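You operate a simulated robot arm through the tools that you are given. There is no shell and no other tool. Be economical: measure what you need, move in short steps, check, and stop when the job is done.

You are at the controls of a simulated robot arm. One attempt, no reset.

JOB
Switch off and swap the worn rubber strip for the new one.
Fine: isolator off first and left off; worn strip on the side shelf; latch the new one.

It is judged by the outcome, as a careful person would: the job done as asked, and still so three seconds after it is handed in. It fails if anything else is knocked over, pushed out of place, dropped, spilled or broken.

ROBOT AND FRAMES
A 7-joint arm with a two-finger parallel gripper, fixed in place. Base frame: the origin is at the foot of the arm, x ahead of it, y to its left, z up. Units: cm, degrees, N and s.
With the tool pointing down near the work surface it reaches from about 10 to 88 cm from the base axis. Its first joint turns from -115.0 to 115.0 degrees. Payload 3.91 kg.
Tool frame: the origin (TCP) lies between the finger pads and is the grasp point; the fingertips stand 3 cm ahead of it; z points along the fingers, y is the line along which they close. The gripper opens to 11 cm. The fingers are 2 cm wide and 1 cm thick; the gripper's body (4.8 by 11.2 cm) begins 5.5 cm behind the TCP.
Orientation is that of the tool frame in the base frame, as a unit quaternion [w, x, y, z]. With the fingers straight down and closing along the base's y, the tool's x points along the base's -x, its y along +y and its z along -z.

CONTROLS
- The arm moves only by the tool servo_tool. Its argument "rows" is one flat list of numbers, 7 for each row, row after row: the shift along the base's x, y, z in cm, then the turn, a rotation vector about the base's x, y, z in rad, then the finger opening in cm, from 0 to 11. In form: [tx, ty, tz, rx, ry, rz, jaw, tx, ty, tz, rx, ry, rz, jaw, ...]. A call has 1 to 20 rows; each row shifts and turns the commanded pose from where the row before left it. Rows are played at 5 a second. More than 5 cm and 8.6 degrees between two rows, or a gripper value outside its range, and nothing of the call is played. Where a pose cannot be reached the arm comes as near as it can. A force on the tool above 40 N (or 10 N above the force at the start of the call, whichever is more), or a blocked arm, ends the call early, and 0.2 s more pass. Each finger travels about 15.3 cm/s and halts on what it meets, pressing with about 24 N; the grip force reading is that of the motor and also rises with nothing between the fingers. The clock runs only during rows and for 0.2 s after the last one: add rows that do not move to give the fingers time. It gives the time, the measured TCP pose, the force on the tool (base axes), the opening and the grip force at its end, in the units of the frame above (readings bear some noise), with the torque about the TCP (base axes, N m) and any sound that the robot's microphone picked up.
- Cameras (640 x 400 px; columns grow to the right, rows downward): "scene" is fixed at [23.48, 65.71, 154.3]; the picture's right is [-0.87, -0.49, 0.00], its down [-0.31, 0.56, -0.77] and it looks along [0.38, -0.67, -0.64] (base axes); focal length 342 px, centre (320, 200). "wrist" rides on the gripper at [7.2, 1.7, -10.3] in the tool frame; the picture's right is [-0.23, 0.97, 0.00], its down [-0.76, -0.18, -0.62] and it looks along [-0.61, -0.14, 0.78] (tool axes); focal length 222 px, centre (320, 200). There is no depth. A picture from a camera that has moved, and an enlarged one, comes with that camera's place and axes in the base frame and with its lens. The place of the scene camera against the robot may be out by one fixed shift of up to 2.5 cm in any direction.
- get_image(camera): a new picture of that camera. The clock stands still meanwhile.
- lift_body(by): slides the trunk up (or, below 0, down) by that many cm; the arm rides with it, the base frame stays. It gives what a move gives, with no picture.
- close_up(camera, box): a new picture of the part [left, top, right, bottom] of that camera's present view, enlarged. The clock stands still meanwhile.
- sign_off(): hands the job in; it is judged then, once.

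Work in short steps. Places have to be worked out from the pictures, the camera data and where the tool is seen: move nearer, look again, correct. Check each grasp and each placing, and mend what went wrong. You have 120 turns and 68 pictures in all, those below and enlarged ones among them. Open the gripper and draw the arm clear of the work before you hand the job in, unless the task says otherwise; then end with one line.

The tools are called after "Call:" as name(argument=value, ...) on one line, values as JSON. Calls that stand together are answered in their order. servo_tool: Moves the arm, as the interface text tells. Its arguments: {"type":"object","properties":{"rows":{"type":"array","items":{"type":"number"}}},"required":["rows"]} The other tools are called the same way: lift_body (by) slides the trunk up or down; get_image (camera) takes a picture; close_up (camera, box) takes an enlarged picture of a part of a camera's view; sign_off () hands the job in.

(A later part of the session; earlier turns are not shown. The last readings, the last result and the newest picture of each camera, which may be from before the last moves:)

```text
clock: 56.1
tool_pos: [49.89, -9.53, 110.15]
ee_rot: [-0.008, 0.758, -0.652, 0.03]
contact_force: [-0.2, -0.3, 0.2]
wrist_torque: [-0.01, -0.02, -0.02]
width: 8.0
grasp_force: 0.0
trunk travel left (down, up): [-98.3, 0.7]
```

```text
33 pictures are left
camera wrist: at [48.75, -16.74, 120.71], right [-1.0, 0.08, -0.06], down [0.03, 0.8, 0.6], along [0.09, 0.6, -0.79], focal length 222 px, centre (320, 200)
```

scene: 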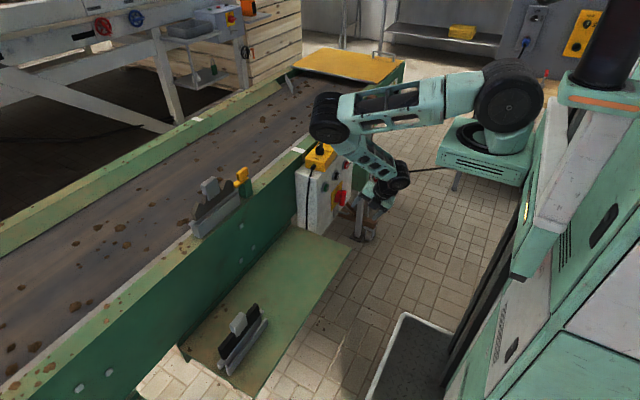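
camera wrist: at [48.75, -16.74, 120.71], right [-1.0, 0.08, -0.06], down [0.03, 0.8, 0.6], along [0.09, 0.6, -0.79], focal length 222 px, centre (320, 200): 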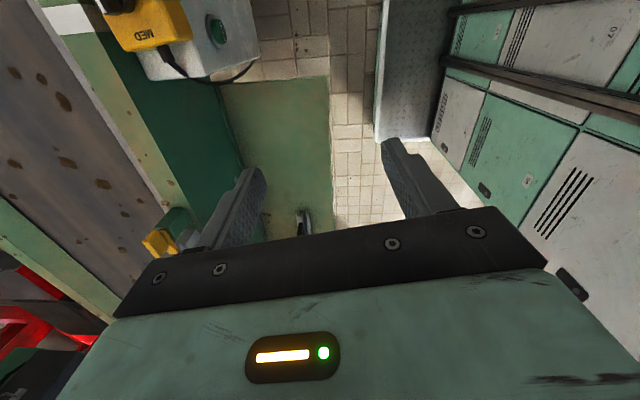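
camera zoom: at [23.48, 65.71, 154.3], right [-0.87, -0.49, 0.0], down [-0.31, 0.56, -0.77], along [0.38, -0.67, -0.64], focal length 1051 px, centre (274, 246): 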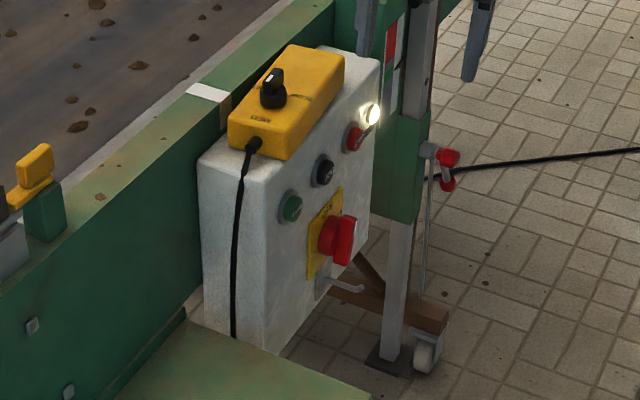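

The lamp is still lit; it's labelled "FEE…". I zoom to see whether the handle is fully at OFF.

Call:
close_up(camera="scene", box=[320, 140, 370, 220])

```text
5.00 times, centred on (345, 180) of scene
camera zoom: at [23.48, 65.71, 154.3], right [-0.87, -0.49, 0.0], down [-0.31, 0.56, -0.77], along [0.38, -0.67, -0.64], focal length 1708 px, centre (195, 300)
```

zoom: 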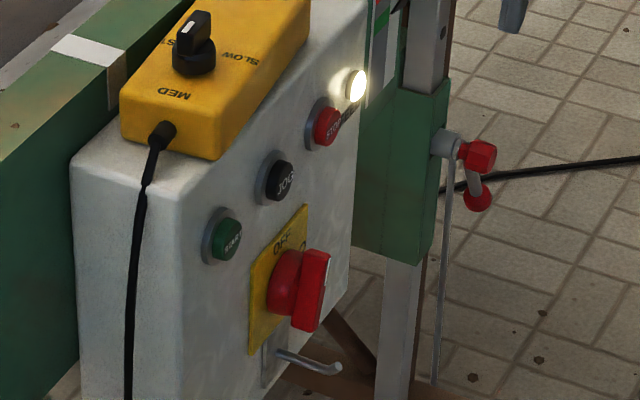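

By my geometry the bar is ~15° short of vertical (not fully OFF), consistent with the lit lamp. I retrace the path and push the bar's lower end further toward −y.

Call:
servo_tool(rows=[0, -2, -3, 0, 0, 0, 8, 0, -2, -3, 0, 0, 0, 8, 0, -2, -3, 0, 0, 0, 8, 0, -2, -3, 0, 0, 0, 8, 0, -2, -3, 0, -0.1, 0, 8, 1, -2, -3, 0, -0.1, 0, 8, 1, -2, -3, 0, -0.1, 0, 8, 1, -1, -2, 0, -0.1, 0, 8])

Call:
lift_body(by=-16)

Call:
servo_tool(rows=[1, 0, -2, 0, -0.1, 0, 8, 1, 0, -1, 0, -0.1, 0, 8, 1, 0, -1, 0, -0.1, 0, 8, 1, 0, -1, 0, -0.1, 0, 8, 1, 0, -0.5, 0, -0.1, 0, 8, 0.5, 0, -0.3, 0, -0.05, 0, 8, 0, 0, 0, 0, 0, 0, 8])

Call:
close_up(camera="wrist", box=[120, 50, 440, 250])

```text
clock: 57.9
tool_pos: [52.87, -24.55, 87.02]
ee_rot: [-0.138, 0.736, -0.637, 0.181]
contact_force: [0.0, -0.2, -0.3]
wrist_torque: [-0.01, 0.01, 0.01]
width: 8.02
grasp_force: 0.1
trunk travel left (down, up): [-98.3, 0.7]
```

```text
clock: 59.7
tool_pos: [52.73, -24.46, 71.08]
ee_rot: [-0.136, 0.737, -0.637, 0.18]
contact_force: [-0.9, 0.2, 0.0]
wrist_torque: [0.02, -0.01, 0.01]
width: 7.97
grasp_force: 0.1
trunk travel left (down, up): [-82.3, 16.7]
```

```text
clock: 61.3
tool_pos: [59.76, -24.26, 66.03]
ee_rot: [-0.314, 0.655, -0.573, 0.38]
contact_force: [1.1, -0.7, 0.8]
wrist_torque: [0.0, 0.02, 0.03]
width: 8.01
grasp_force: 0.1
trunk travel left (down, up): [-82.3, 16.7]
```

```text
2.00 times, centred on (280, 150) of wrist
camera zoom: at [50.45, -31.53, 71.04], right [-0.51, 0.08, -0.86], down [-0.48, 0.8, 0.36], along [0.71, 0.6, -0.37], focal length 444 px, centre (400, 300)
```

zoom: 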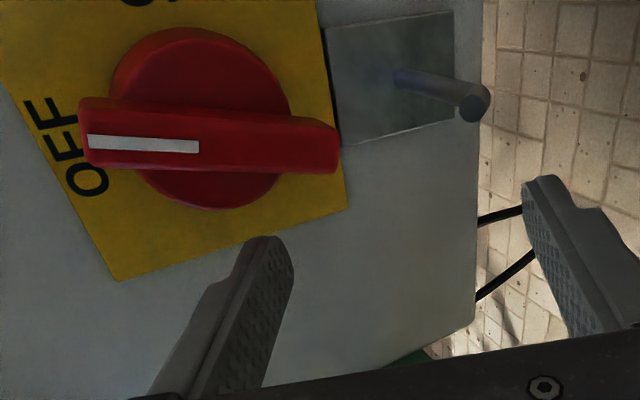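

Clearly ~15° short. Push the lower end toward −y, slightly back in x to miss the disc.

Call:
servo_tool(rows=[-0.6, -0.5, -0.4, 0, 0, 0, 8, 0, -0.6, 0, 0, 0, 0, 8, 0, -0.6, 0, 0, 0, 0, 8, 0, -0.5, 0, 0, 0, 0, 8, 0, -0.5, 0, 0, 0, 0, 8, 0, -0.4, 0, 0, 0, 0, 8, 0, 0, 0, 0, 0, 0, 8])

Call:
close_up(camera="wrist", box=[120, 50, 440, 250])

```text
clock: 62.5
tool_pos: [61.61, -25.12, 66.95]
ee_rot: [-0.335, 0.648, -0.567, 0.382]
contact_force: [-22.7, 15.3, 0.4]
wrist_torque: [-0.36, -0.57, 0.63]
width: 7.6
grasp_force: 0.1
trunk travel left (down, up): [-82.3, 16.7]
stopped in row 5: the force on the tool passed its limit at 46 N (the readings are from after the stop); the commanded pose is now the measured one
```

```text
2.00 times, centred on (280, 150) of wrist
camera zoom: at [52.26, -32.47, 71.41], right [-0.48, 0.1, -0.87], down [-0.51, 0.78, 0.37], along [0.71, 0.62, -0.32], focal length 444 px, centre (400, 300)
```

zoom: 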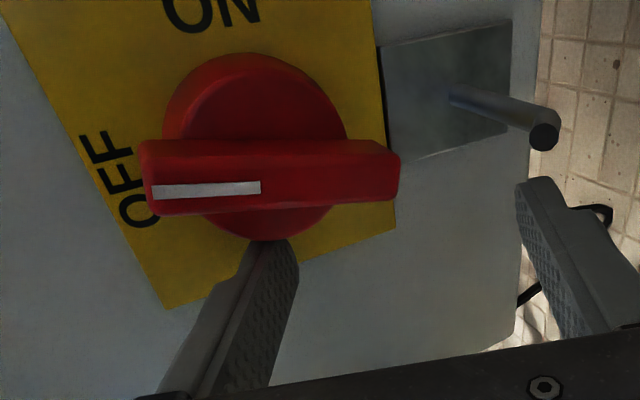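

The tool slid forward onto the plate at the reach limit. Retreat up and back, then use a lower trunk to get margin.

Call:
servo_tool(rows=[-0.6, 0.4, 0.5, 0, 0, 0, 8, -1, 0.5, 1, 0, 0, 0, 8, -1, 0.5, 1, 0, 0.02, 0, 8, -1, 0, 1, 0, 0.02, 0, 8, -0.5, 0, 1, 0, 0, 0, 8, 0, 0, 0, 0, 0, 0, 8])

Call:
lift_body(by=-5)

```text
clock: 63.9
tool_pos: [57.09, -23.82, 71.08]
ee_rot: [-0.322, 0.658, -0.573, 0.368]
contact_force: [0.6, 0.4, 0.7]
wrist_torque: [0.01, 0.01, -0.02]
width: 8.0
grasp_force: 0.1
trunk travel left (down, up): [-82.3, 16.7]
```

```text
clock: 64.8
tool_pos: [57.24, -23.8, 66.19]
ee_rot: [-0.322, 0.658, -0.573, 0.368]
contact_force: [1.0, 0.6, 0.1]
wrist_torque: [0.02, 0.02, 0.01]
width: 8.02
grasp_force: 0.0
trunk travel left (down, up): [-77.3, 21.7]
```

Check elbow clearance to the pendant before continuing.

Call:
close_up(camera="scene", box=[260, 60, 480, 230])

```text
2.35 times, centred on (370, 145) of scene
camera zoom: at [23.48, 65.71, 154.3], right [-0.87, -0.49, 0.0], down [-0.31, 0.56, -0.77], along [0.38, -0.67, -0.64], focal length 804 px, centre (202, 329)
```

zoom: 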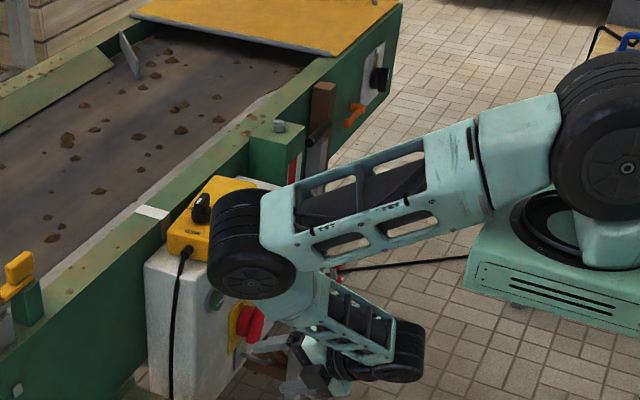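

The elbow is too close to the box for comfort. I'll withdraw, raise the trunk and use a steeper pitch with the thin side of the gripper facing the panel (tool y along base y), which suits the wrist better.

Call:
servo_tool(rows=[-1, 0, 1, 0, 0.1, 0, 8, -1, 0, 1, 0, 0.1, 0, 8, -1, 0, 1, 0, 0.1, 0, 6, -1, 0, 2, 0, 0.1, 0, 4, 0, 0, 2, 0, 0.1, 0, 2, 0, 0, 0, 0, 0, 0, 0])

Call:
lift_body(by=21)

Call:
servo_tool(rows=[0, 0, 0, 0, 0, -0.1428, 0, 0, 0, 0, 0, 0, -0.1428, 0, 0, 0, 0, 0, 0, -0.1428, 0, 0, 0, 0, 0, 0, -0.1428, 0, 0, 0, 0, 0, 0, -0.1428, 0, 0, 0, 0, 0, 0, -0.1428, 0, 0, 0, 0, 0, 0, -0.1428, 0, 0, 0, 0, 0, 0, -0.1428, 0, 0, 0, 0, 0, 0, -0.1428, 0, 0, 0, 0, 0, 0, -0.1428, 0, 0, 0, 0, 0, 0, -0.1428, 0])

```text
clock: 66.2
tool_pos: [53.25, -23.95, 73.22]
ee_rot: [-0.169, 0.728, -0.636, 0.193]
contact_force: [0.6, -0.7, 0.6]
wrist_torque: [0.01, 0.0, 0.03]
width: 0.0
grasp_force: 23.9
trunk travel left (down, up): [-77.3, 21.7]
```

```text
clock: 68.5
tool_pos: [53.11, -23.77, 94.22]
ee_rot: [-0.17, 0.728, -0.636, 0.195]
contact_force: [0.5, -0.4, -0.5]
wrist_torque: [0.01, 0.02, 0.0]
width: 0.0
grasp_force: 24.3
trunk travel left (down, up): [-98.3, 0.7]
```

```text
clock: 70.9
tool_pos: [53.27, -23.89, 94.25]
ee_rot: [-0.017, -0.064, 0.964, -0.256]
contact_force: [0.0, -1.0, -0.9]
wrist_torque: [0.01, -0.02, -0.02]
width: 0.02
grasp_force: 24.2
trunk travel left (down, up): [-98.3, 0.7]
```

Now rotate into the pitched pose with the jaw axis along y, and look.

Call:
servo_tool(rows=[0, -1, -1, 0.0778, -0.1024, 0.0081, 0, 0, -1, -1, 0.0778, -0.1024, 0.0081, 0, 0, -1, -1, 0.0778, -0.1024, 0.0081, 0, 0, -1, -1, 0.0778, -0.1024, 0.0081, 0, 0, -1, -1, 0.0778, -0.1024, 0.0081, 0, 0, -1, -1, 0.0778, -0.1024, 0.0081, 0, 0, -1, -2, 0.0778, -0.1024, 0.0081, 0, 0, -1, -3, 0, 0, 0, 0, 0, 0, -3, 0, 0, 0, 0, 0, 0, -3, 0, 0, 0, 0, 0, 0, 0, 0, 0, 0, 0])

Call:
get_image(camera="scene")

```text
clock: 73.3
tool_pos: [53.15, -31.99, 77.26]
ee_rot: [0.343, 0.0, 0.939, 0.0]
contact_force: [-0.3, 0.1, 0.9]
wrist_torque: [0.02, 0.01, -0.02]
width: 0.0
grasp_force: 23.6
trunk travel left (down, up): [-98.3, 0.7]
```

```text
28 pictures are left
```

scene: 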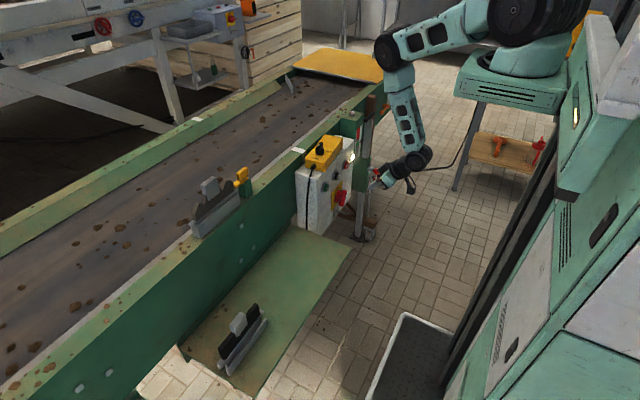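

Excellent, fully controlled. Advance to just −y of the bar's top end and then push toward +y.

Call:
servo_tool(rows=[2, 0, -1, 0, 0, 0, 0, 2, 0, -1, 0, 0, 0, 0, 2, 0, -1, 0, 0, 0, 0, 2.2, 0, -1, 0, 0, 0, 0, 0, 0, 0, 0, 0, 0, 0])

Call:
servo_tool(rows=[0, 0.5, 0, 0, 0, 0, 0, 0, 0.5, 0, 0, 0, 0, 0, 0, 0.5, 0, 0, 0, 0, 0, 0, 0.5, 0, 0, 0, 0, 0, 0, 0.5, 0, 0, 0, 0, 0, 0, 0.2, 0, 0, 0, 0, 0, 0, 0, 0, 0, 0, 0, 0])

Call:
get_image(camera="wrist")

Call:
close_up(camera="scene", box=[320, 140, 370, 220])

```text
clock: 74.5
tool_pos: [61.44, -31.84, 73.15]
ee_rot: [0.343, 0.0, 0.939, -0.001]
contact_force: [-0.5, 0.7, 0.1]
wrist_torque: [0.03, 0.0, 0.03]
width: 0.0
grasp_force: 24.1
trunk travel left (down, up): [-98.3, 0.7]
```

```text
clock: 76.1
tool_pos: [61.47, -29.58, 73.25]
ee_rot: [0.342, 0.001, 0.94, -0.003]
contact_force: [0.8, -33.1, -4.5]
wrist_torque: [-0.87, 0.03, -0.53]
width: 0.0
grasp_force: 23.9
trunk travel left (down, up): [-98.3, 0.7]
```

```text
27 pictures are left
camera wrist: at [49.28, -27.82, 76.54], right [0.18, 0.97, 0.14], down [0.18, -0.17, 0.97], along [0.97, -0.15, -0.21], focal length 222 px, centre (320, 200)
```

wrist: 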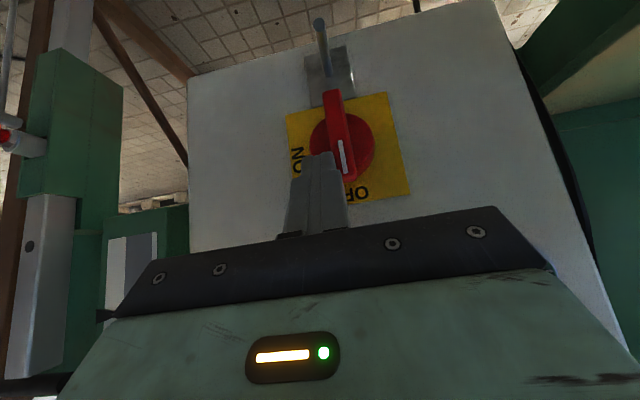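

```text
5.00 times, centred on (345, 180) of scene
camera zoom: at [23.48, 65.71, 154.3], right [-0.87, -0.49, 0.0], down [-0.31, 0.56, -0.77], along [0.38, -0.67, -0.64], focal length 1708 px, centre (195, 300)
```

zoom: 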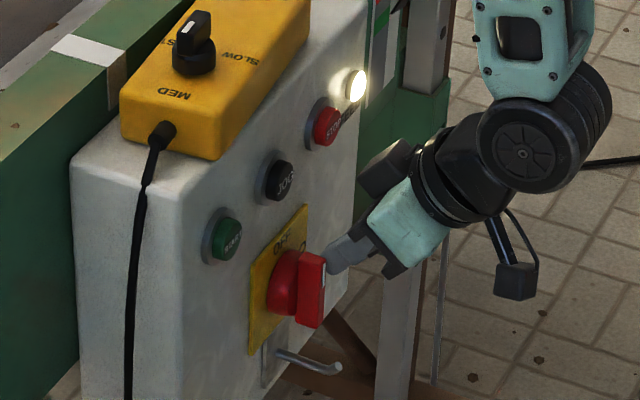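

The handle is hard against its OFF stop (33 N resisting), parallel with the plate; the lamp is the feed lamp upstream. Retreat and go above to view the displaced pendant.

Call:
servo_tool(rows=[0, -0.7, 0, 0, 0, 0, 0, -2, 0, 1, 0, 0, 0, 0, -2, 0, 2, 0, 0, 0, 0, -2, 0, 3, 0, 0.1, 0, 0, -2, 0.5, 4, 0, 0.15, 0, 0, -1, 0.5, 4, 0, 0.15, 0, 0, 0, 0.5, 4, 0, 0.15, 0, 0, 0, 1, 4, 0, 0.15, 0, 0, 0, 1, 4, 0, 0, 0, 0, 0, 1, 4, 0, 0, 0, 0])

Call:
get_image(camera="wrist")

```text
clock: 78.3
tool_pos: [52.66, -25.28, 103.26]
ee_rot: [-0.001, -0.001, 1.0, -0.001]
contact_force: [-0.9, 0.0, -0.6]
wrist_torque: [0.01, 0.04, 0.0]
width: 0.01
grasp_force: 23.8
trunk travel left (down, up): [-98.3, 0.7]
```

```text
25 pictures are left
camera wrist: at [45.38, -23.64, 113.73], right [0.23, 0.97, 0.0], down [0.76, -0.18, 0.62], along [0.61, -0.14, -0.78], focal length 222 px, centre (320, 200)
```

wrist: 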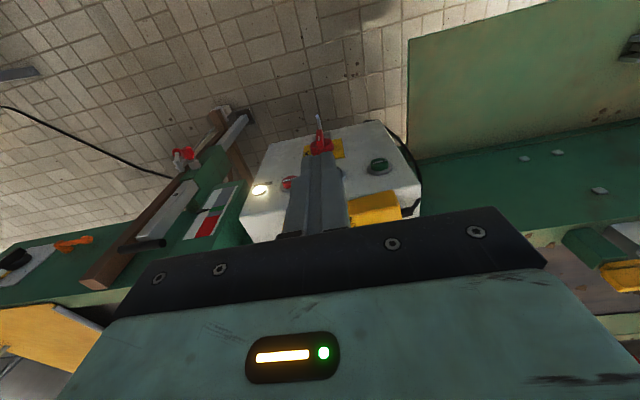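

Palm hides it; move forward at safe height to look down at the pendant with jaws open.

Call:
servo_tool(rows=[3, 0, 1, 0, 0, 0, 4, 3, 0, 1, 0, 0, 0, 8, 3, 0, 0, 0, 0, 0, 9, 3, 0, 0, 0, 0, 0, 9, 1, 0, 0, 0, 0, 0, 9, 0, 0, 0, 0, 0, 0, 9])

Call:
get_image(camera="wrist")

```text
clock: 79.7
tool_pos: [65.57, -25.27, 105.13]
ee_rot: [-0.001, 0.0, 1.0, 0.0]
contact_force: [0.2, -0.3, -0.5]
wrist_torque: [-0.02, -0.01, 0.01]
width: 9.01
grasp_force: 0.0
trunk travel left (down, up): [-98.3, 0.7]
```

```text
24 pictures are left
camera wrist: at [58.29, -23.64, 115.58], right [0.23, 0.97, 0.0], down [0.76, -0.18, 0.62], along [0.61, -0.14, -0.78], focal length 222 px, centre (320, 200)
```

wrist: 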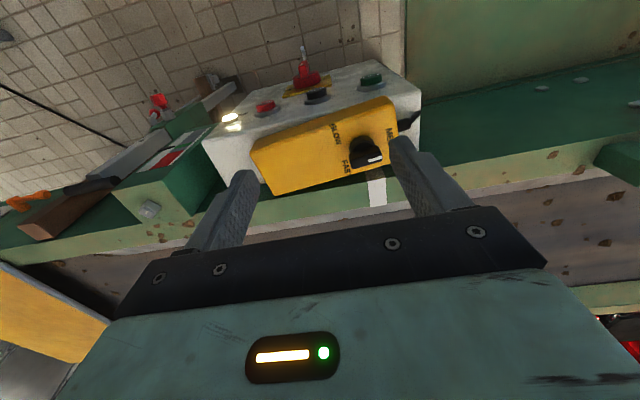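

Zoom on the pendant for its position and dial state.

Call:
close_up(camera="wrist", box=[190, 50, 430, 220])

```text
2.35 times, centred on (310, 135) of wrist
camera zoom: at [58.29, -23.64, 115.58], right [0.23, 0.97, 0.0], down [0.76, -0.18, 0.62], along [0.61, -0.14, -0.78], focal length 523 px, centre (344, 353)
```

zoom: 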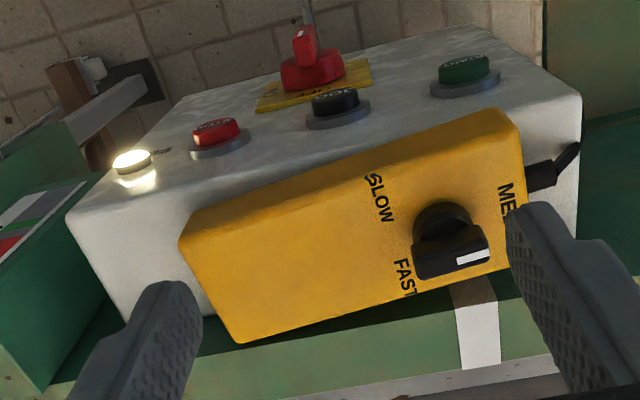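

Pendant: yaw ≈ +7°, centre ≈ (69.6, −25.8) and should be about (70.6, −21.8) squared up. I'll square it with both spread fingertips against its front, pushing +x gently.

Call:
servo_tool(rows=[-2, 0, 0, 0, 0, 0, 9, -2, 0, -2, 0, 0, 0, 9, -1, 0, -3, 0, 0, 0, 9, 0, 0, -3, 0, 0, 0, 9, 0, 0, -3, 0, 0, 0, 9, 0, 0, -0.6, 0, 0, 0, 9, 0, 0, 0, 0, 0, 0, 9])

Call:
servo_tool(rows=[0.8, 0, 0, 0, 0, 0, 9, 0.8, 0, 0, 0, 0, 0, 9, 0.8, 0, 0, 0, 0, 0, 9, 0.8, 0, 0, 0, 0, 0, 9, 0, 0, 0, 0, 0, 0, 9])

Call:
close_up(camera="wrist", box=[190, 50, 430, 220])

```text
clock: 81.3
tool_pos: [60.58, -25.33, 93.5]
ee_rot: [0.0, -0.001, 1.0, -0.001]
contact_force: [0.3, 1.0, -0.6]
wrist_torque: [-0.01, -0.03, 0.01]
width: 9.0
grasp_force: 0.1
trunk travel left (down, up): [-98.3, 0.7]
```

```text
clock: 82.5
tool_pos: [63.7, -25.34, 93.59]
ee_rot: [0.0, -0.001, 1.0, -0.001]
contact_force: [0.5, -0.3, 0.2]
wrist_torque: [-0.01, 0.0, -0.01]
width: 8.99
grasp_force: 0.0
trunk travel left (down, up): [-98.3, 0.7]
```

```text
2.35 times, centred on (310, 135) of wrist
camera zoom: at [56.42, -23.66, 104.04], right [0.23, 0.97, 0.0], down [0.76, -0.18, 0.62], along [0.61, -0.14, -0.78], focal length 523 px, centre (344, 353)
```

zoom: 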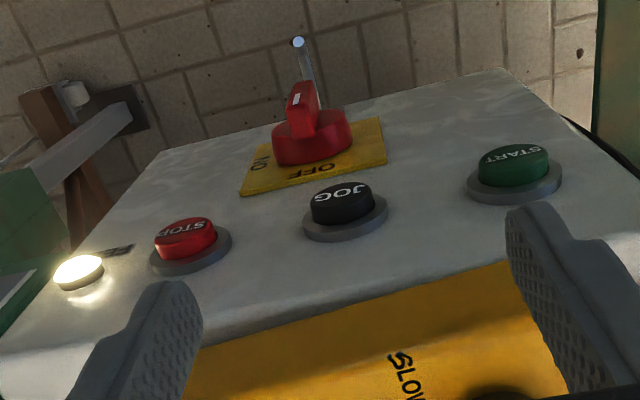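

The lower edge of the pendant is at z≈86, top ≈90, and the machine itself seems yawed ~3°. I lower 2 cm, yaw 3°, and push forward slowly.

Call:
servo_tool(rows=[0, 0, -1, 0, 0, 0.025, 9, 0, 0, -1.2, 0, 0, 0.025, 9, 0.8, 0, 0, 0, 0, 0, 9, 0.8, 0, 0, 0, 0, 0, 9, 0.7, 0, 0, 0, 0, 0, 9, 0.5, 0, 0, 0, 0, 0, 9, 0.5, 0, 0, 0, 0, 0, 9, 0, 0, 0, 0, 0, 0, 9])

Call:
close_up(camera="scene", box=[270, 120, 400, 250])

```text
clock: 84.3
tool_pos: [66.94, -25.39, 91.35]
ee_rot: [0.001, -0.025, 1.0, -0.001]
contact_force: [-1.4, 0.6, 1.0]
wrist_torque: [0.0, 0.01, 0.01]
width: 8.98
grasp_force: 0.1
trunk travel left (down, up): [-98.3, 0.7]
```

```text
3.08 times, centred on (335, 185) of scene
camera zoom: at [23.48, 65.71, 154.3], right [-0.87, -0.49, 0.0], down [-0.31, 0.56, -0.77], along [0.38, -0.67, -0.64], focal length 1051 px, centre (274, 246)
```

zoom: 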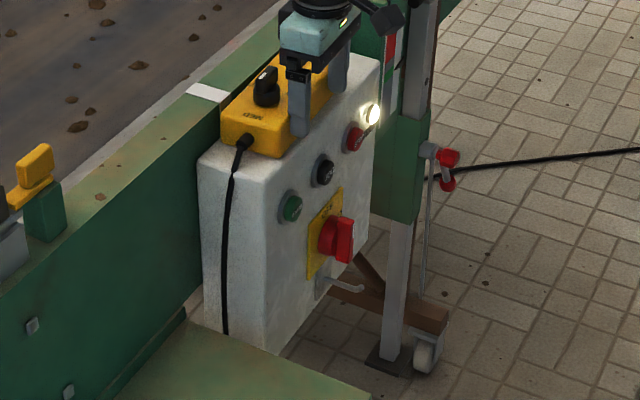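

Pendant is squared against the machine direction. Now go round to its −y end and push it back toward +y.

Call:
servo_tool(rows=[-1, 0, 0, 0, 0, 0, 9, -1, 0, 3, 0, 0, 0, 6, 0, -3, 4, 0, 0, 0, 3, 2, -4, 3, 0, 0, 0, 0, 3, -3, 0, 0, 0, 0, 0, 2.1, -3.2, 0, 0, 0, 0, 0, 0, 0, 0, 0, 0, 0, 0])

Call:
get_image(camera="wrist")

```text
refused: row 4 steps farther than a row can; nothing moved
```

```text
20 pictures are left
camera wrist: at [59.62, -24.05, 101.83], right [0.18, 0.98, 0.0], down [0.77, -0.14, 0.62], along [0.61, -0.11, -0.78], focal length 222 px, centre (320, 200)
```

wrist: 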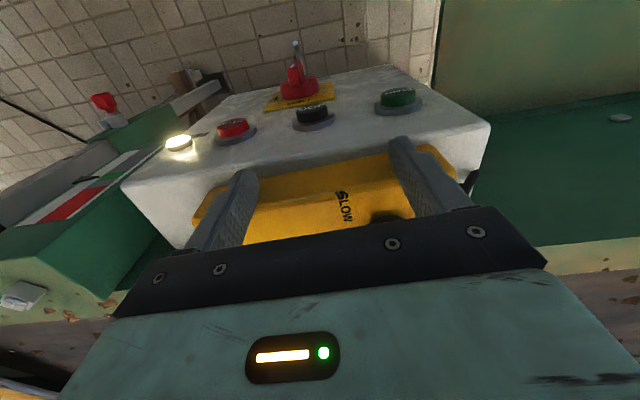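

Step too large; redo with smaller rows, no picture needed.

Call:
servo_tool(rows=[-1, 0, 0, 0, 0, 0, 9, -1, 0, 3, 0, 0, 0, 6, 0, -2.5, 4, 0, 0, 0, 3, 2, -3, 3, 0, 0, 0, 0, 3, -3, 0, 0, 0, 0, 0, 3, -3, 0, 0, 0, 0, 0, 0, -1.2, 0, 0, 0, 0, 0, 0, 0, -3, 0, 0, 0, 0, 0, 0, -3, 0, 0, 0, 0, 0, 0, -3, 0, 0, 0, 0, 0, 0, -1.2, 0, 0, 0, 0, 0, 0, 0, 0, 0, 0, 0])

```text
clock: 86.9
tool_pos: [72.91, -38.14, 91.07]
ee_rot: [0.0, -0.026, 1.0, -0.001]
contact_force: [0.4, 0.1, 0.0]
wrist_torque: [0.02, 0.02, -0.02]
width: 0.02
grasp_force: 24.0
trunk travel left (down, up): [-98.3, 0.7]
```

Clear, now push +y slowly.

Call:
servo_tool(rows=[0, 0.6, 0, 0, 0, 0, 0, 0, 0.6, 0, 0, 0, 0, 0, 0, 0.6, 0, 0, 0, 0, 0, 0, 0.6, 0, 0, 0, 0, 0, -0.03, 0.6, 0, 0, 0, 0, 0, -0.03, 0.6, 0, 0, 0, 0, 0, -0.03, 0.6, 0, 0, 0, 0, 0, -0.03, 0.6, 0, 0, 0, 0, 0, -0.03, 0.6, 0, 0, 0, 0, 0, 0, 0, 0, 0, 0, 0, 0])

Call:
close_up(camera="scene", box=[270, 120, 400, 250])

```text
clock: 89.1
tool_pos: [72.71, -32.65, 91.19]
ee_rot: [0.0, -0.026, 1.0, -0.001]
contact_force: [0.1, -1.9, 0.6]
wrist_torque: [-0.03, 0.0, -0.01]
width: 0.01
grasp_force: 24.7
trunk travel left (down, up): [-98.3, 0.7]
```

```text
3.08 times, centred on (335, 185) of scene
camera zoom: at [23.48, 65.71, 154.3], right [-0.87, -0.49, 0.0], down [-0.31, 0.56, -0.77], along [0.38, -0.67, -0.64], focal length 1051 px, centre (274, 246)
```

zoom: 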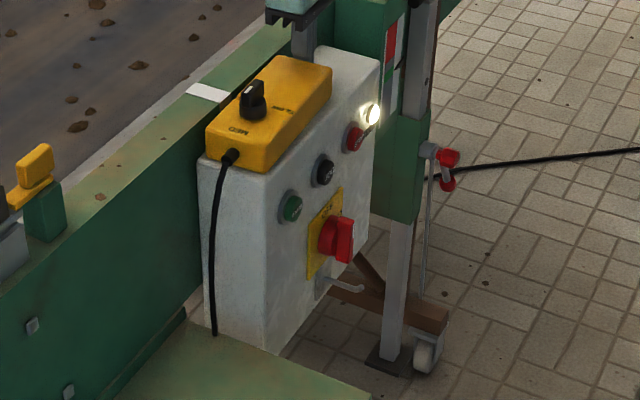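

About 1.1 cm more matches the original picture.

Call:
servo_tool(rows=[-0.02, 0.6, 0, 0, 0, 0, 0, -0.02, 0.5, 0, 0, 0, 0, 0, 0, 0, 0, 0, 0, 0, 0, 0, -1, 0, 0, 0, 0, 0, 0, -0.5, 3, 0, 0, 0, 0, 0, 0, 4, 0, 0, 0, 0, 0, 0, 4, 0, 0, 0, 4, -2, 3, 3, 0, 0, 0, 8, -3, 3, 1, 0, 0, -0.05, 10, -3, 3, 0, 0, 0, 0, 11, -3, 3, 0, 0, 0, 0, 11, -2, 4, 0, 0, 0, 0, 11, -2, 4, 0, 0, 0, 0, 11, 0, 4, 0, 0, 0, 0, 11, 0, 4, 0, 0, 0, 0, 11, 0, 4, 0, 0, 0, 0, 11])

Call:
get_image(camera="scene")

```text
clock: 92.5
tool_pos: [57.76, -1.07, 106.13]
ee_rot: [0.0, 0.001, 1.0, -0.001]
contact_force: [-0.2, -0.5, -0.3]
wrist_torque: [0.06, -0.02, -0.02]
width: 10.99
grasp_force: 0.0
trunk travel left (down, up): [-98.3, 0.7]
```

```text
18 pictures are left
```

scene: 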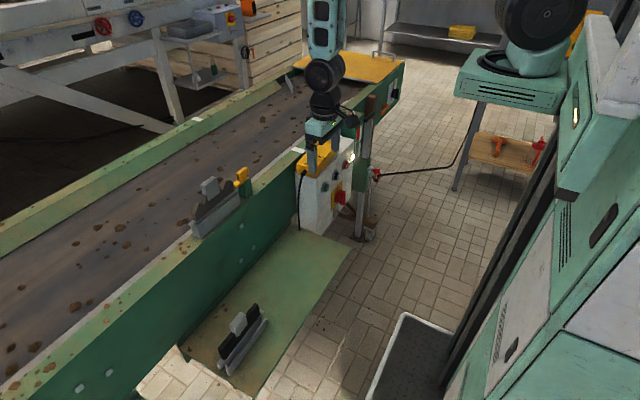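

Pendant is back in place. Move over to view the holder and latch.

Call:
servo_tool(rows=[2, 4, 1, 0, 0, 0, 11, 2, 4, 1, 0, 0, 0, 11, 2, 4, 2, 0, 0, 0, 11, 1, 4, 2, 0, 0, 0, 11, 0, 3, 0, 0, 0, 0, 11, 0, 0, 0, 0, 0, 0, 11])

Call:
close_up(camera="wrist", box=[160, 60, 480, 260])

```text
clock: 93.9
tool_pos: [64.77, 17.89, 112.18]
ee_rot: [0.0, -0.002, 1.0, -0.001]
contact_force: [0.5, -0.1, 0.7]
wrist_torque: [0.0, 0.02, -0.01]
width: 10.98
grasp_force: 0.1
trunk travel left (down, up): [-98.3, 0.7]
```

```text
2.00 times, centred on (320, 160) of wrist
camera zoom: at [57.5, 19.66, 122.6], right [0.23, 0.97, 0.0], down [0.76, -0.18, 0.62], along [0.61, -0.14, -0.78], focal length 444 px, centre (320, 280)
```

zoom: 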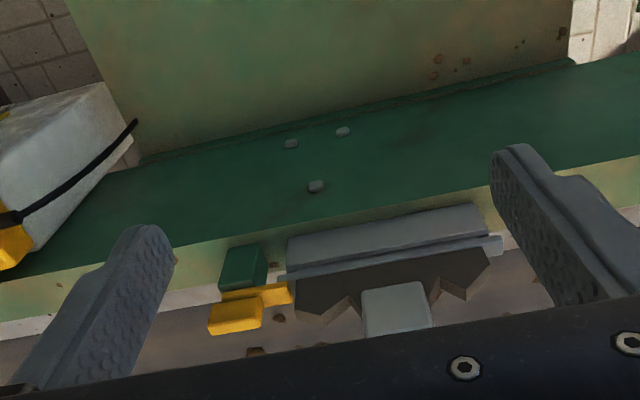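

Look at the latch closely from the scene camera.

Call:
close_up(camera="scene", box=[185, 160, 265, 240])

```text
5.00 times, centred on (225, 200) of scene
camera zoom: at [23.48, 65.71, 154.3], right [-0.87, -0.49, 0.0], down [-0.31, 0.56, -0.77], along [0.38, -0.67, -0.64], focal length 1708 px, centre (795, 200)
```

zoom: 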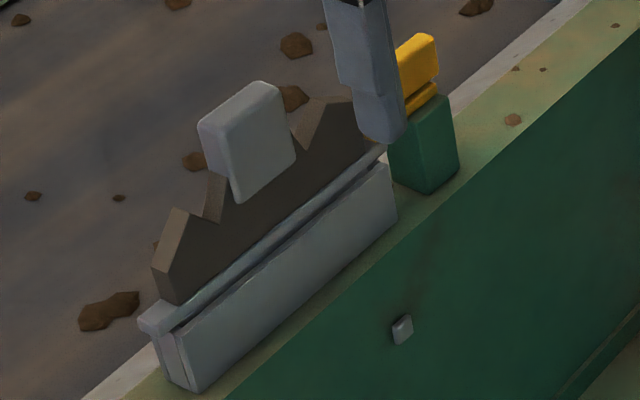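

Need a closer look at the latch to know if it slides or turns.

Call:
servo_tool(rows=[3, -3, -1, 0, 0, 0, 11, 3, -3, 0, 0, 0, 0, 11, 2, -2, 0, 0, 0, 0, 11, 0, 0, 0, 0, 0, 0, 11])

Call:
close_up(camera="wrist", box=[250, 80, 450, 205])

```text
clock: 94.9
tool_pos: [72.79, 9.92, 111.27]
ee_rot: [0.0, -0.001, 1.0, -0.001]
contact_force: [0.3, 0.5, 0.1]
wrist_torque: [0.03, -0.01, -0.02]
width: 11.02
grasp_force: 0.1
trunk travel left (down, up): [-98.3, 0.7]
```

```text
3.20 times, centred on (350, 142) of wrist
camera zoom: at [65.57, 11.58, 121.73], right [0.23, 0.97, 0.0], down [0.76, -0.18, 0.62], along [0.61, -0.14, -0.78], focal length 711 px, centre (224, 384)
```

zoom: 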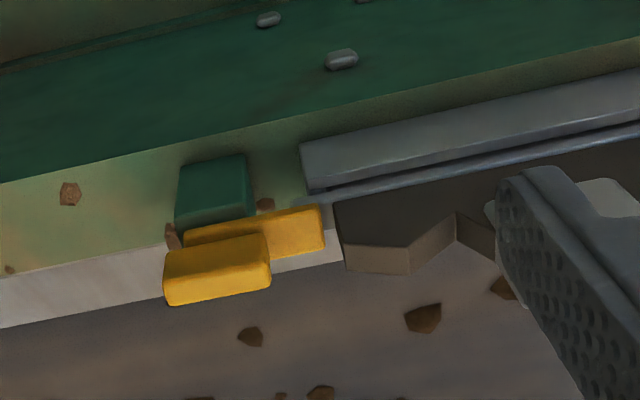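

Geometry: the latch is a flat bar (z≈97) over the strip's end, with a grip block (y 6.3–10.2, top z≈99) centred on the post at about (78.2, 8.3): a turn-button. I go above it and grip the block.

Call:
servo_tool(rows=[2.7, -0.8, -1, 0, 0, 0, 6.4, 2.7, -0.8, -2, 0, 0, 0, 6.4, 0, 0, -3, 0, 0, 0, 6.4, 0, 0, -2, 0, 0, 0, 6.4, 0, 0, -1.5, 0, 0, 0, 6.4, 0, 0, 0, 0, 0, 0, 6.4])

Call:
close_up(camera="wrist", box=[200, 60, 440, 210])

```text
clock: 96.3
tool_pos: [78.06, 8.25, 101.67]
ee_rot: [0.0, 0.0, 1.0, -0.001]
contact_force: [0.1, 0.6, 0.1]
wrist_torque: [-0.02, 0.01, -0.01]
width: 6.42
grasp_force: 0.0
trunk travel left (down, up): [-98.3, 0.7]
```

```text
2.67 times, centred on (320, 135) of wrist
camera zoom: at [70.95, 10.0, 112.1], right [0.23, 0.97, 0.0], down [0.76, -0.18, 0.62], along [0.61, -0.14, -0.78], focal length 592 px, centre (320, 373)
```

zoom: 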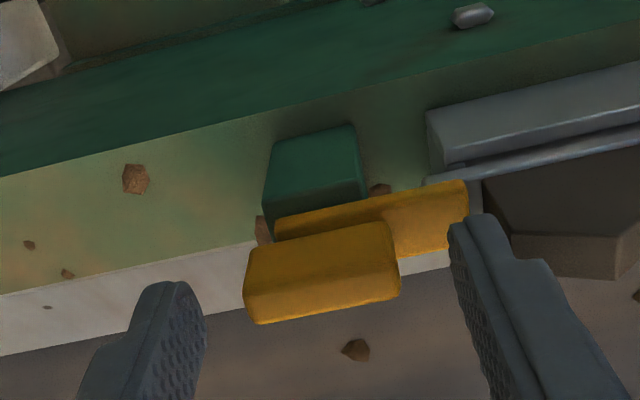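

Aligned. Descend 0.9 and close gently.

Call:
servo_tool(rows=[0.3, 0, -0.5, 0, 0, 0.03, 6.4, 0, 0, -0.4, 0, 0, 0.02, 6.4, 0, 0, 0, 0, 0, 0, 5, 0, 0, 0, 0, 0, 0, 3.5, 0, 0, 0, 0, 0, 0, 3.5, 0, 0, 0, 0, 0, 0, 3.5])

```text
clock: 97.7
tool_pos: [78.45, 8.22, 100.89]
ee_rot: [0.001, -0.025, 1.0, 0.0]
contact_force: [-0.1, -3.8, 1.7]
wrist_torque: [0.27, 0.18, 0.01]
width: 4.0
grasp_force: 45.1
trunk travel left (down, up): [-98.3, 0.7]
```

Gripped (4.0 cm). Try a gentle turn +z and read the torque.

Call:
servo_tool(rows=[0, 0, 0, 0, 0, 0.06, 3.5, 0, 0, 0, 0, 0, 0.06, 3.5, 0, 0, 0, 0, 0, 0.06, 3.5, 0, 0, 0, 0, 0, 0, 3.5])

```text
clock: 98.7
tool_pos: [78.43, 8.28, 100.81]
ee_rot: [0.0, -0.116, 0.993, -0.001]
contact_force: [0.8, -3.4, 0.7]
wrist_torque: [0.29, -0.09, 0.02]
width: 4.0
grasp_force: 45.4
trunk travel left (down, up): [-98.3, 0.7]
```

It turns with no resistance. Continue to 90°.

Call:
servo_tool(rows=[0, 0, 0, 0, 0, 0.139, 3.5, 0, 0, 0, 0, 0, 0.139, 3.5, 0, 0, 0, 0, 0, 0.139, 3.5, 0, 0, 0, 0, 0, 0.139, 3.5, 0, 0, 0, 0, 0, 0.139, 3.5, 0, 0, 0, 0, 0, 0.139, 3.5, 0, 0, 0, 0, 0, 0.139, 3.5, 0, 0, 0, 0, 0, 0.139, 3.5, 0, 0, 0, 0, 0, 0.139, 3.5, 0, 0, 0, 0, 0, 0.139, 3.5, 0, 0, 0, 0, 0, 0, 3.5])

Call:
close_up(camera="scene", box=[185, 150, 265, 240])

```text
clock: 101.1
tool_pos: [78.38, 8.38, 100.86]
ee_rot: [-0.001, 0.725, -0.689, 0.0]
contact_force: [-0.7, 2.7, -1.5]
wrist_torque: [-0.22, 0.09, -0.58]
width: 4.01
grasp_force: 45.3
trunk travel left (down, up): [-98.3, 0.7]
```

```text
4.44 times, centred on (225, 195) of scene
camera zoom: at [23.48, 65.71, 154.3], right [-0.87, -0.49, 0.0], down [-0.31, 0.56, -0.77], along [0.38, -0.67, -0.64], focal length 1519 px, centre (742, 222)
```

zoom: 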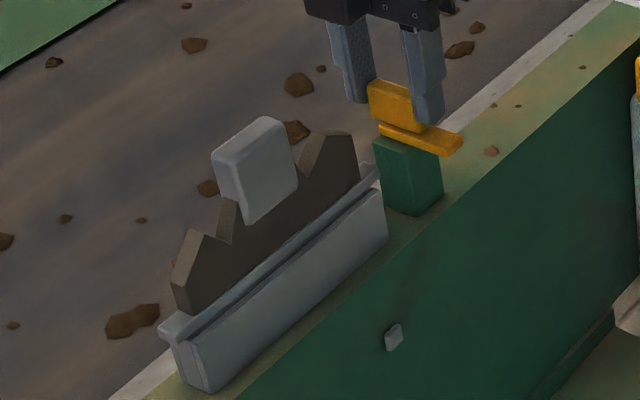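

Latch is open (bar now toward −x). Release, rise, and go above the worn strip's handle for a look; the jaw already closes along x.

Call:
servo_tool(rows=[0, 0, 0, 0, 0, 0, 6, 0, 0, 1, 0, 0, 0, 6.5, 0, 0, 3, 0, 0, 0, 6.5, 0, 0, 4, 0, 0, 0, 6.5, 0.5, 4, 1, 0, 0, 0, 6.5, 0, 4, 1, 0, 0, 0, 6.5, 0, 3.8, 0, 0, 0, 0, 6.5, 0, 0, 0, 0, 0, 0, 6.5])

Call:
close_up(camera="wrist", box=[200, 40, 440, 210])

```text
clock: 102.9
tool_pos: [78.99, 20.01, 110.86]
ee_rot: [-0.001, 0.724, -0.69, 0.0]
contact_force: [-0.2, -0.1, 0.0]
wrist_torque: [-0.01, 0.01, 0.03]
width: 6.51
grasp_force: 0.0
trunk travel left (down, up): [-98.3, 0.7]
```

```text
2.35 times, centred on (320, 125) of wrist
camera zoom: at [77.59, 12.77, 121.3], right [-0.98, 0.18, 0.0], down [0.14, 0.77, 0.62], along [0.11, 0.61, -0.78], focal length 523 px, centre (320, 376)
```

zoom: 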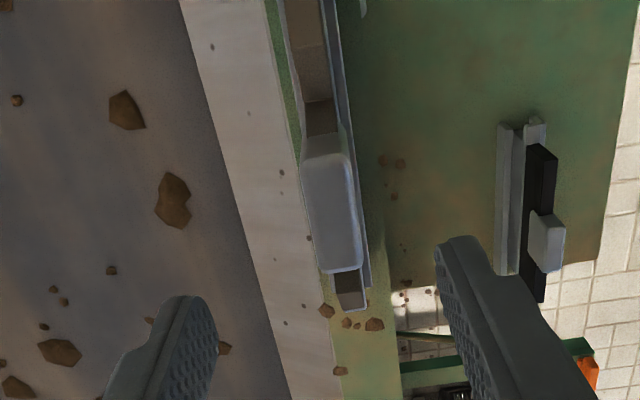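

Handle centre ≈ (78.4, 20.3), ~2 cm thick. Descend around it and grip.

Call:
servo_tool(rows=[-0.3, 0.1, -3, 0, 0, 0, 6.5, -0.2, 0.1, -3, 0, 0, 0, 6.5, 0, 0, -2.5, 0, 0, 0, 6.5, 0, 0, -1.9, 0, 0, 0, 6.5, 0, 0, 0, 0, 0, 0, 4, 0, 0, 0, 0, 0, 0, 1.5, 0, 0, 0, 0, 0, 0, 1, 0, 0, 0, 0, 0, 0, 1])

```text
clock: 104.7
tool_pos: [78.33, 20.21, 100.41]
ee_rot: [0.0, 0.724, -0.69, 0.0]
contact_force: [-0.5, 0.3, 0.6]
wrist_torque: [0.18, 0.1, -0.53]
width: 1.79
grasp_force: 24.4
trunk travel left (down, up): [-98.3, 0.7]
```

Gripped at 1.8 cm with some yaw torque; relax the yaw slightly and lift a little.

Call:
servo_tool(rows=[0, 0, 0, 0, 0, -0.03, 1, 0, 0, 0, 0, 0, -0.02, 1, 0, 0, 0, 0, 0, 0, 1])

Call:
servo_tool(rows=[0, 0, 1, 0, 0, 0, 1, 0, 0, 1, 0, 0, 0, 1, 0, 0, 1, 0, 0, 0, 1, 0, 0, 0, 0, 0, 0, 1])

```text
clock: 105.5
tool_pos: [78.49, 20.32, 100.39]
ee_rot: [0.0, 0.707, -0.707, 0.001]
contact_force: [0.0, 0.0, 0.1]
wrist_torque: [-0.02, 0.01, -0.01]
width: 1.77
grasp_force: 24.2
trunk travel left (down, up): [-98.3, 0.7]
```

```text
clock: 106.5
tool_pos: [78.46, 20.21, 103.41]
ee_rot: [0.0, -0.707, 0.707, -0.001]
contact_force: [0.4, 0.1, -0.9]
wrist_torque: [-0.01, -0.01, 0.01]
width: 1.79
grasp_force: 24.1
trunk travel left (down, up): [-98.3, 0.7]
```

Strip is free and aligned exactly with yaw 0 (seated reference: TCP 78.45, 20.25, 100.4). Lift well clear and carry it over the shelf, whose surface I put at z≈67, x 51–75, y −7…44.

Call:
servo_tool(rows=[0, 0, 3, 0, 0, 0, 1, 0, 0, 4, 0, 0, 0, 1, 0, 0, 4, 0, 0, 0, 1, -2, 0, 2, 0, 0, 0, 1, -4, -2, 0, 0, 0, 0, 1, -4, -2, 0, 0, 0, 0, 1, -4, -2, 0, 0, 0, 0, 1, -2.5, -2.2, 0, 0, 0, 0, 1, 0, 0, 0, 0, 0, 0, 1])

Call:
lift_body(by=-30)

Call:
get_image(camera="scene")

```text
clock: 108.5
tool_pos: [61.95, 12.17, 116.41]
ee_rot: [0.0, 0.708, -0.707, 0.0]
contact_force: [-0.4, 0.2, -1.5]
wrist_torque: [0.03, 0.0, 0.02]
width: 1.78
grasp_force: 24.1
trunk travel left (down, up): [-98.3, 0.7]
```

```text
clock: 111.5
tool_pos: [61.97, 12.14, 86.39]
ee_rot: [0.001, -0.707, 0.708, 0.0]
contact_force: [-0.1, -0.1, -2.0]
wrist_torque: [0.03, -0.01, 0.02]
width: 1.79
grasp_force: 24.2
trunk travel left (down, up): [-68.3, 30.7]
```

```text
11 pictures are left
```

scene: 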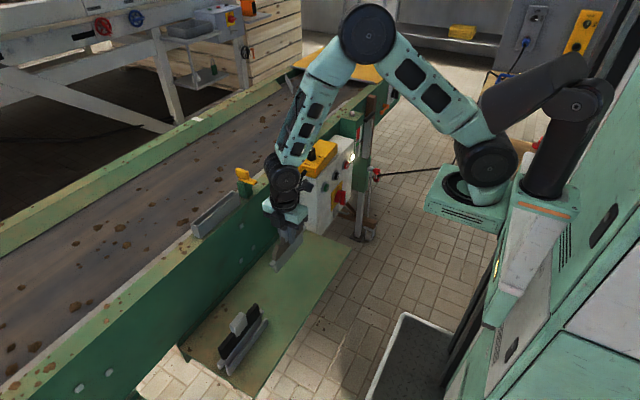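

Held well. Lower to just above the shelf, then feel for contact.

Call:
servo_tool(rows=[0, 0, -2, 0, 0, 0, 1, 0, 0, -2, 0, 0, 0, 1, 0, 0, -2, 0, 0, 0, 1, 0, 0, -1.5, 0, 0, 0, 1, 0, 0, 0, 0, 0, 0, 1])

Call:
close_up(camera="scene", box=[235, 180, 335, 290])

```text
clock: 112.7
tool_pos: [61.98, 12.07, 78.76]
ee_rot: [0.0, -0.707, 0.708, -0.001]
contact_force: [-0.2, 0.3, -2.0]
wrist_torque: [0.01, 0.01, 0.01]
width: 1.81
grasp_force: 23.8
trunk travel left (down, up): [-68.3, 30.7]
```

```text
3.64 times, centred on (285, 235) of scene
camera zoom: at [23.48, 65.71, 154.3], right [-0.87, -0.49, 0.0], down [-0.31, 0.56, -0.77], along [0.38, -0.67, -0.64], focal length 1242 px, centre (447, 73)
```

zoom: 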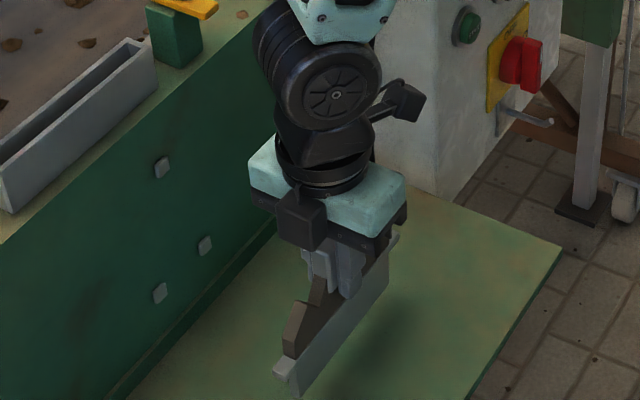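

Continue in small steps watching the vertical force.

Call:
servo_tool(rows=[0, 0, -0.4, 0, 0, 0, 1, 0, 0, -0.4, 0, 0, 0, 1, 0, 0, -0.4, 0, 0, 0, 1, 0, 0, 0, 0, 0, 0, 1])

Call:
servo_tool(rows=[0, 0, -0.3, 0, 0, 0, 1, 0, 0, -0.3, 0, 0, 0, 1, 0, 0, 0, 0, 0, 0, 1])

Call:
servo_tool(rows=[0, 0, -0.3, 0, 0, 0, 1, 0, 0, -0.3, 0, 0, 0, 1, 0, 0, 0, 0, 0, 0, 1])

```text
clock: 113.7
tool_pos: [61.97, 12.17, 77.59]
ee_rot: [-0.001, 0.707, -0.707, 0.001]
contact_force: [-0.2, 0.4, -1.9]
wrist_torque: [0.02, -0.01, -0.03]
width: 1.8
grasp_force: 23.9
trunk travel left (down, up): [-68.3, 30.7]
```

```text
clock: 114.5
tool_pos: [61.98, 12.16, 77.0]
ee_rot: [-0.001, 0.707, -0.707, 0.0]
contact_force: [0.0, -0.1, -2.3]
wrist_torque: [0.02, -0.01, 0.01]
width: 1.76
grasp_force: 24.0
trunk travel left (down, up): [-68.3, 30.7]
```

```text
clock: 115.3
tool_pos: [62.05, 12.12, 76.44]
ee_rot: [-0.001, 0.707, -0.707, 0.0]
contact_force: [-0.5, 0.2, -1.9]
wrist_torque: [0.01, -0.01, -0.01]
width: 1.8
grasp_force: 23.7
trunk travel left (down, up): [-68.3, 30.7]
```

No contact yet; continue.

Call:
servo_tool(rows=[0, 0, -0.3, 0, 0, 0, 1, 0, 0, -0.3, 0, 0, 0, 1, 0, 0, 0, 0, 0, 0, 1])

Call:
servo_tool(rows=[0, 0, -0.25, 0, 0, 0, 1, 0, 0, -0.25, 0, 0, 0, 1, 0, 0, 0, 0, 0, 0, 1])

Call:
servo_tool(rows=[0, 0, -0.25, 0, 0, 0, 1, 0, 0, -0.25, 0, 0, 0, 1, 0, 0, 0, 0, 0, 0, 1])

```text
clock: 116.1
tool_pos: [61.96, 12.1, 75.89]
ee_rot: [-0.001, 0.707, -0.707, 0.001]
contact_force: [-1.4, -1.4, 8.1]
wrist_torque: [-0.23, 0.21, 0.03]
width: 1.79
grasp_force: 24.0
trunk travel left (down, up): [-68.3, 30.7]
```

```text
clock: 116.9
tool_pos: [62.03, 12.11, 75.47]
ee_rot: [-0.002, 0.708, -0.706, 0.0]
contact_force: [-4.1, -0.6, 21.3]
wrist_torque: [0.08, 0.43, -0.03]
width: 1.79
grasp_force: 23.7
trunk travel left (down, up): [-68.3, 30.7]
```

```text
clock: 117.7
tool_pos: [62.0, 12.24, 74.75]
ee_rot: [0.001, -0.707, 0.707, 0.0]
contact_force: [-4.2, 1.3, 18.8]
wrist_torque: [0.02, 0.35, 0.0]
width: 1.8
grasp_force: 23.9
trunk travel left (down, up): [-68.3, 30.7]
```

Strip stands on the shelf (contact at TCP z≈76.1, so strip bottom is 9.0 below the original grip). Relieve slightly, open and look.

Call:
servo_tool(rows=[0, 0, 0.1, 0, 0, 0, 1, 0, 0, 0, 0, 0, 0, 2.4, 0, 0, 0, 0, 0, 0, 3, 0, 0, 0, 0, 0, 0, 4, 0, 0, 0, 0, 0, 0, 5, 0, 0, 2, 0, 0, 0, 5, 0, 0, 3, 0, 0, 0, 5, 0, 0, 4, 0, 0, 0, 6, 0, 0, 4, 0, 0, 0, 6])

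Call:
get_image(camera="scene")

```text
clock: 119.7
tool_pos: [62.01, 12.16, 88.05]
ee_rot: [0.001, -0.707, 0.707, 0.0]
contact_force: [0.5, -0.3, 0.1]
wrist_torque: [-0.03, 0.02, 0.02]
width: 6.03
grasp_force: 0.0
trunk travel left (down, up): [-68.3, 30.7]
```

```text
9 pictures are left
```

scene: 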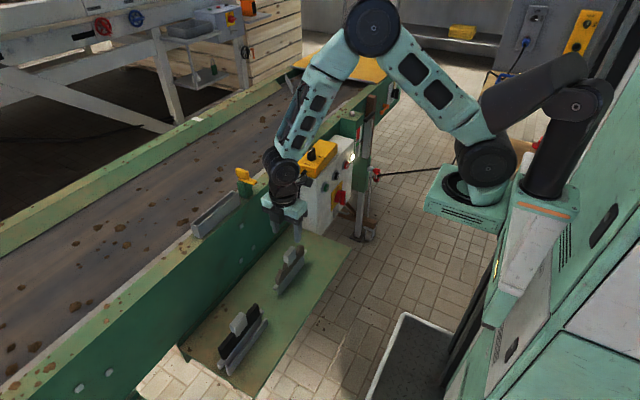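

Worn strip stands on the shelf. Move over the new strip and look down.

Call:
servo_tool(rows=[-0.3, 4, 0, 0, 0, 0, 6, -0.3, 4, 0, 0, 0, 0, 6, -0.3, 4, 0, 0, 0, 0, 6, -0.2, 4, 0, 0, 0, 0, 6, 0, 4, 0, 0, 0, 0, 6, 0, 3.8, 0, 0, 0, 0, 6, 0, 0, 0, 0, 0, 0, 6])

Call:
close_up(camera="wrist", box=[200, 40, 440, 210])

```text
clock: 121.3
tool_pos: [60.87, 36.08, 87.98]
ee_rot: [-0.001, -0.707, 0.707, -0.001]
contact_force: [-0.1, 0.6, 0.3]
wrist_torque: [0.02, -0.05, 0.01]
width: 5.97
grasp_force: 0.1
trunk travel left (down, up): [-68.3, 30.7]
```

```text
2.35 times, centred on (320, 125) of wrist
camera zoom: at [59.23, 28.79, 98.26], right [-0.97, 0.23, 0.0], down [0.18, 0.76, 0.62], along [0.14, 0.61, -0.78], focal length 523 px, centre (320, 376)
```

zoom: 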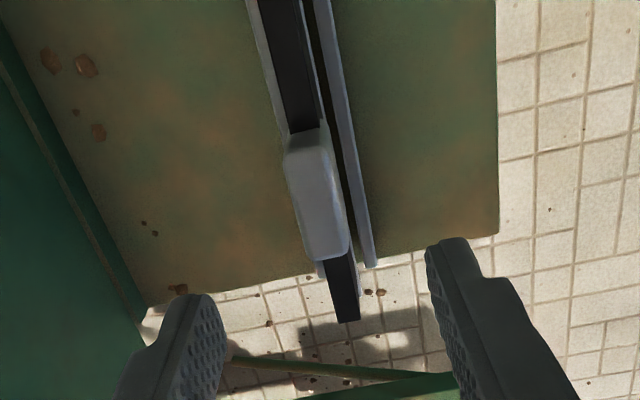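

New strip's handle centre ≈ (61.0, 36.1), yaw 0. Descend and grip as with the old one.

Call:
servo_tool(rows=[0.15, 0, -3, 0, 0, 0, 6, 0, 0, -3, 0, 0, 0, 6, 0, 0, -3, 0, 0, 0, 6, 0, 0, -2.6, 0, 0, 0, 6, 0, 0, 0, 0, 0, 0, 4, 0, 0, 0, 0, 0, 0, 1.5, 0, 0, 0, 0, 0, 0, 1, 0, 0, 0, 0, 0, 0, 1])

```text
clock: 123.1
tool_pos: [61.23, 36.05, 76.24]
ee_rot: [0.001, -0.707, 0.707, -0.001]
contact_force: [-0.8, 0.6, 0.5]
wrist_torque: [0.1, 0.02, 0.03]
width: 1.78
grasp_force: 23.8
trunk travel left (down, up): [-68.3, 30.7]
```

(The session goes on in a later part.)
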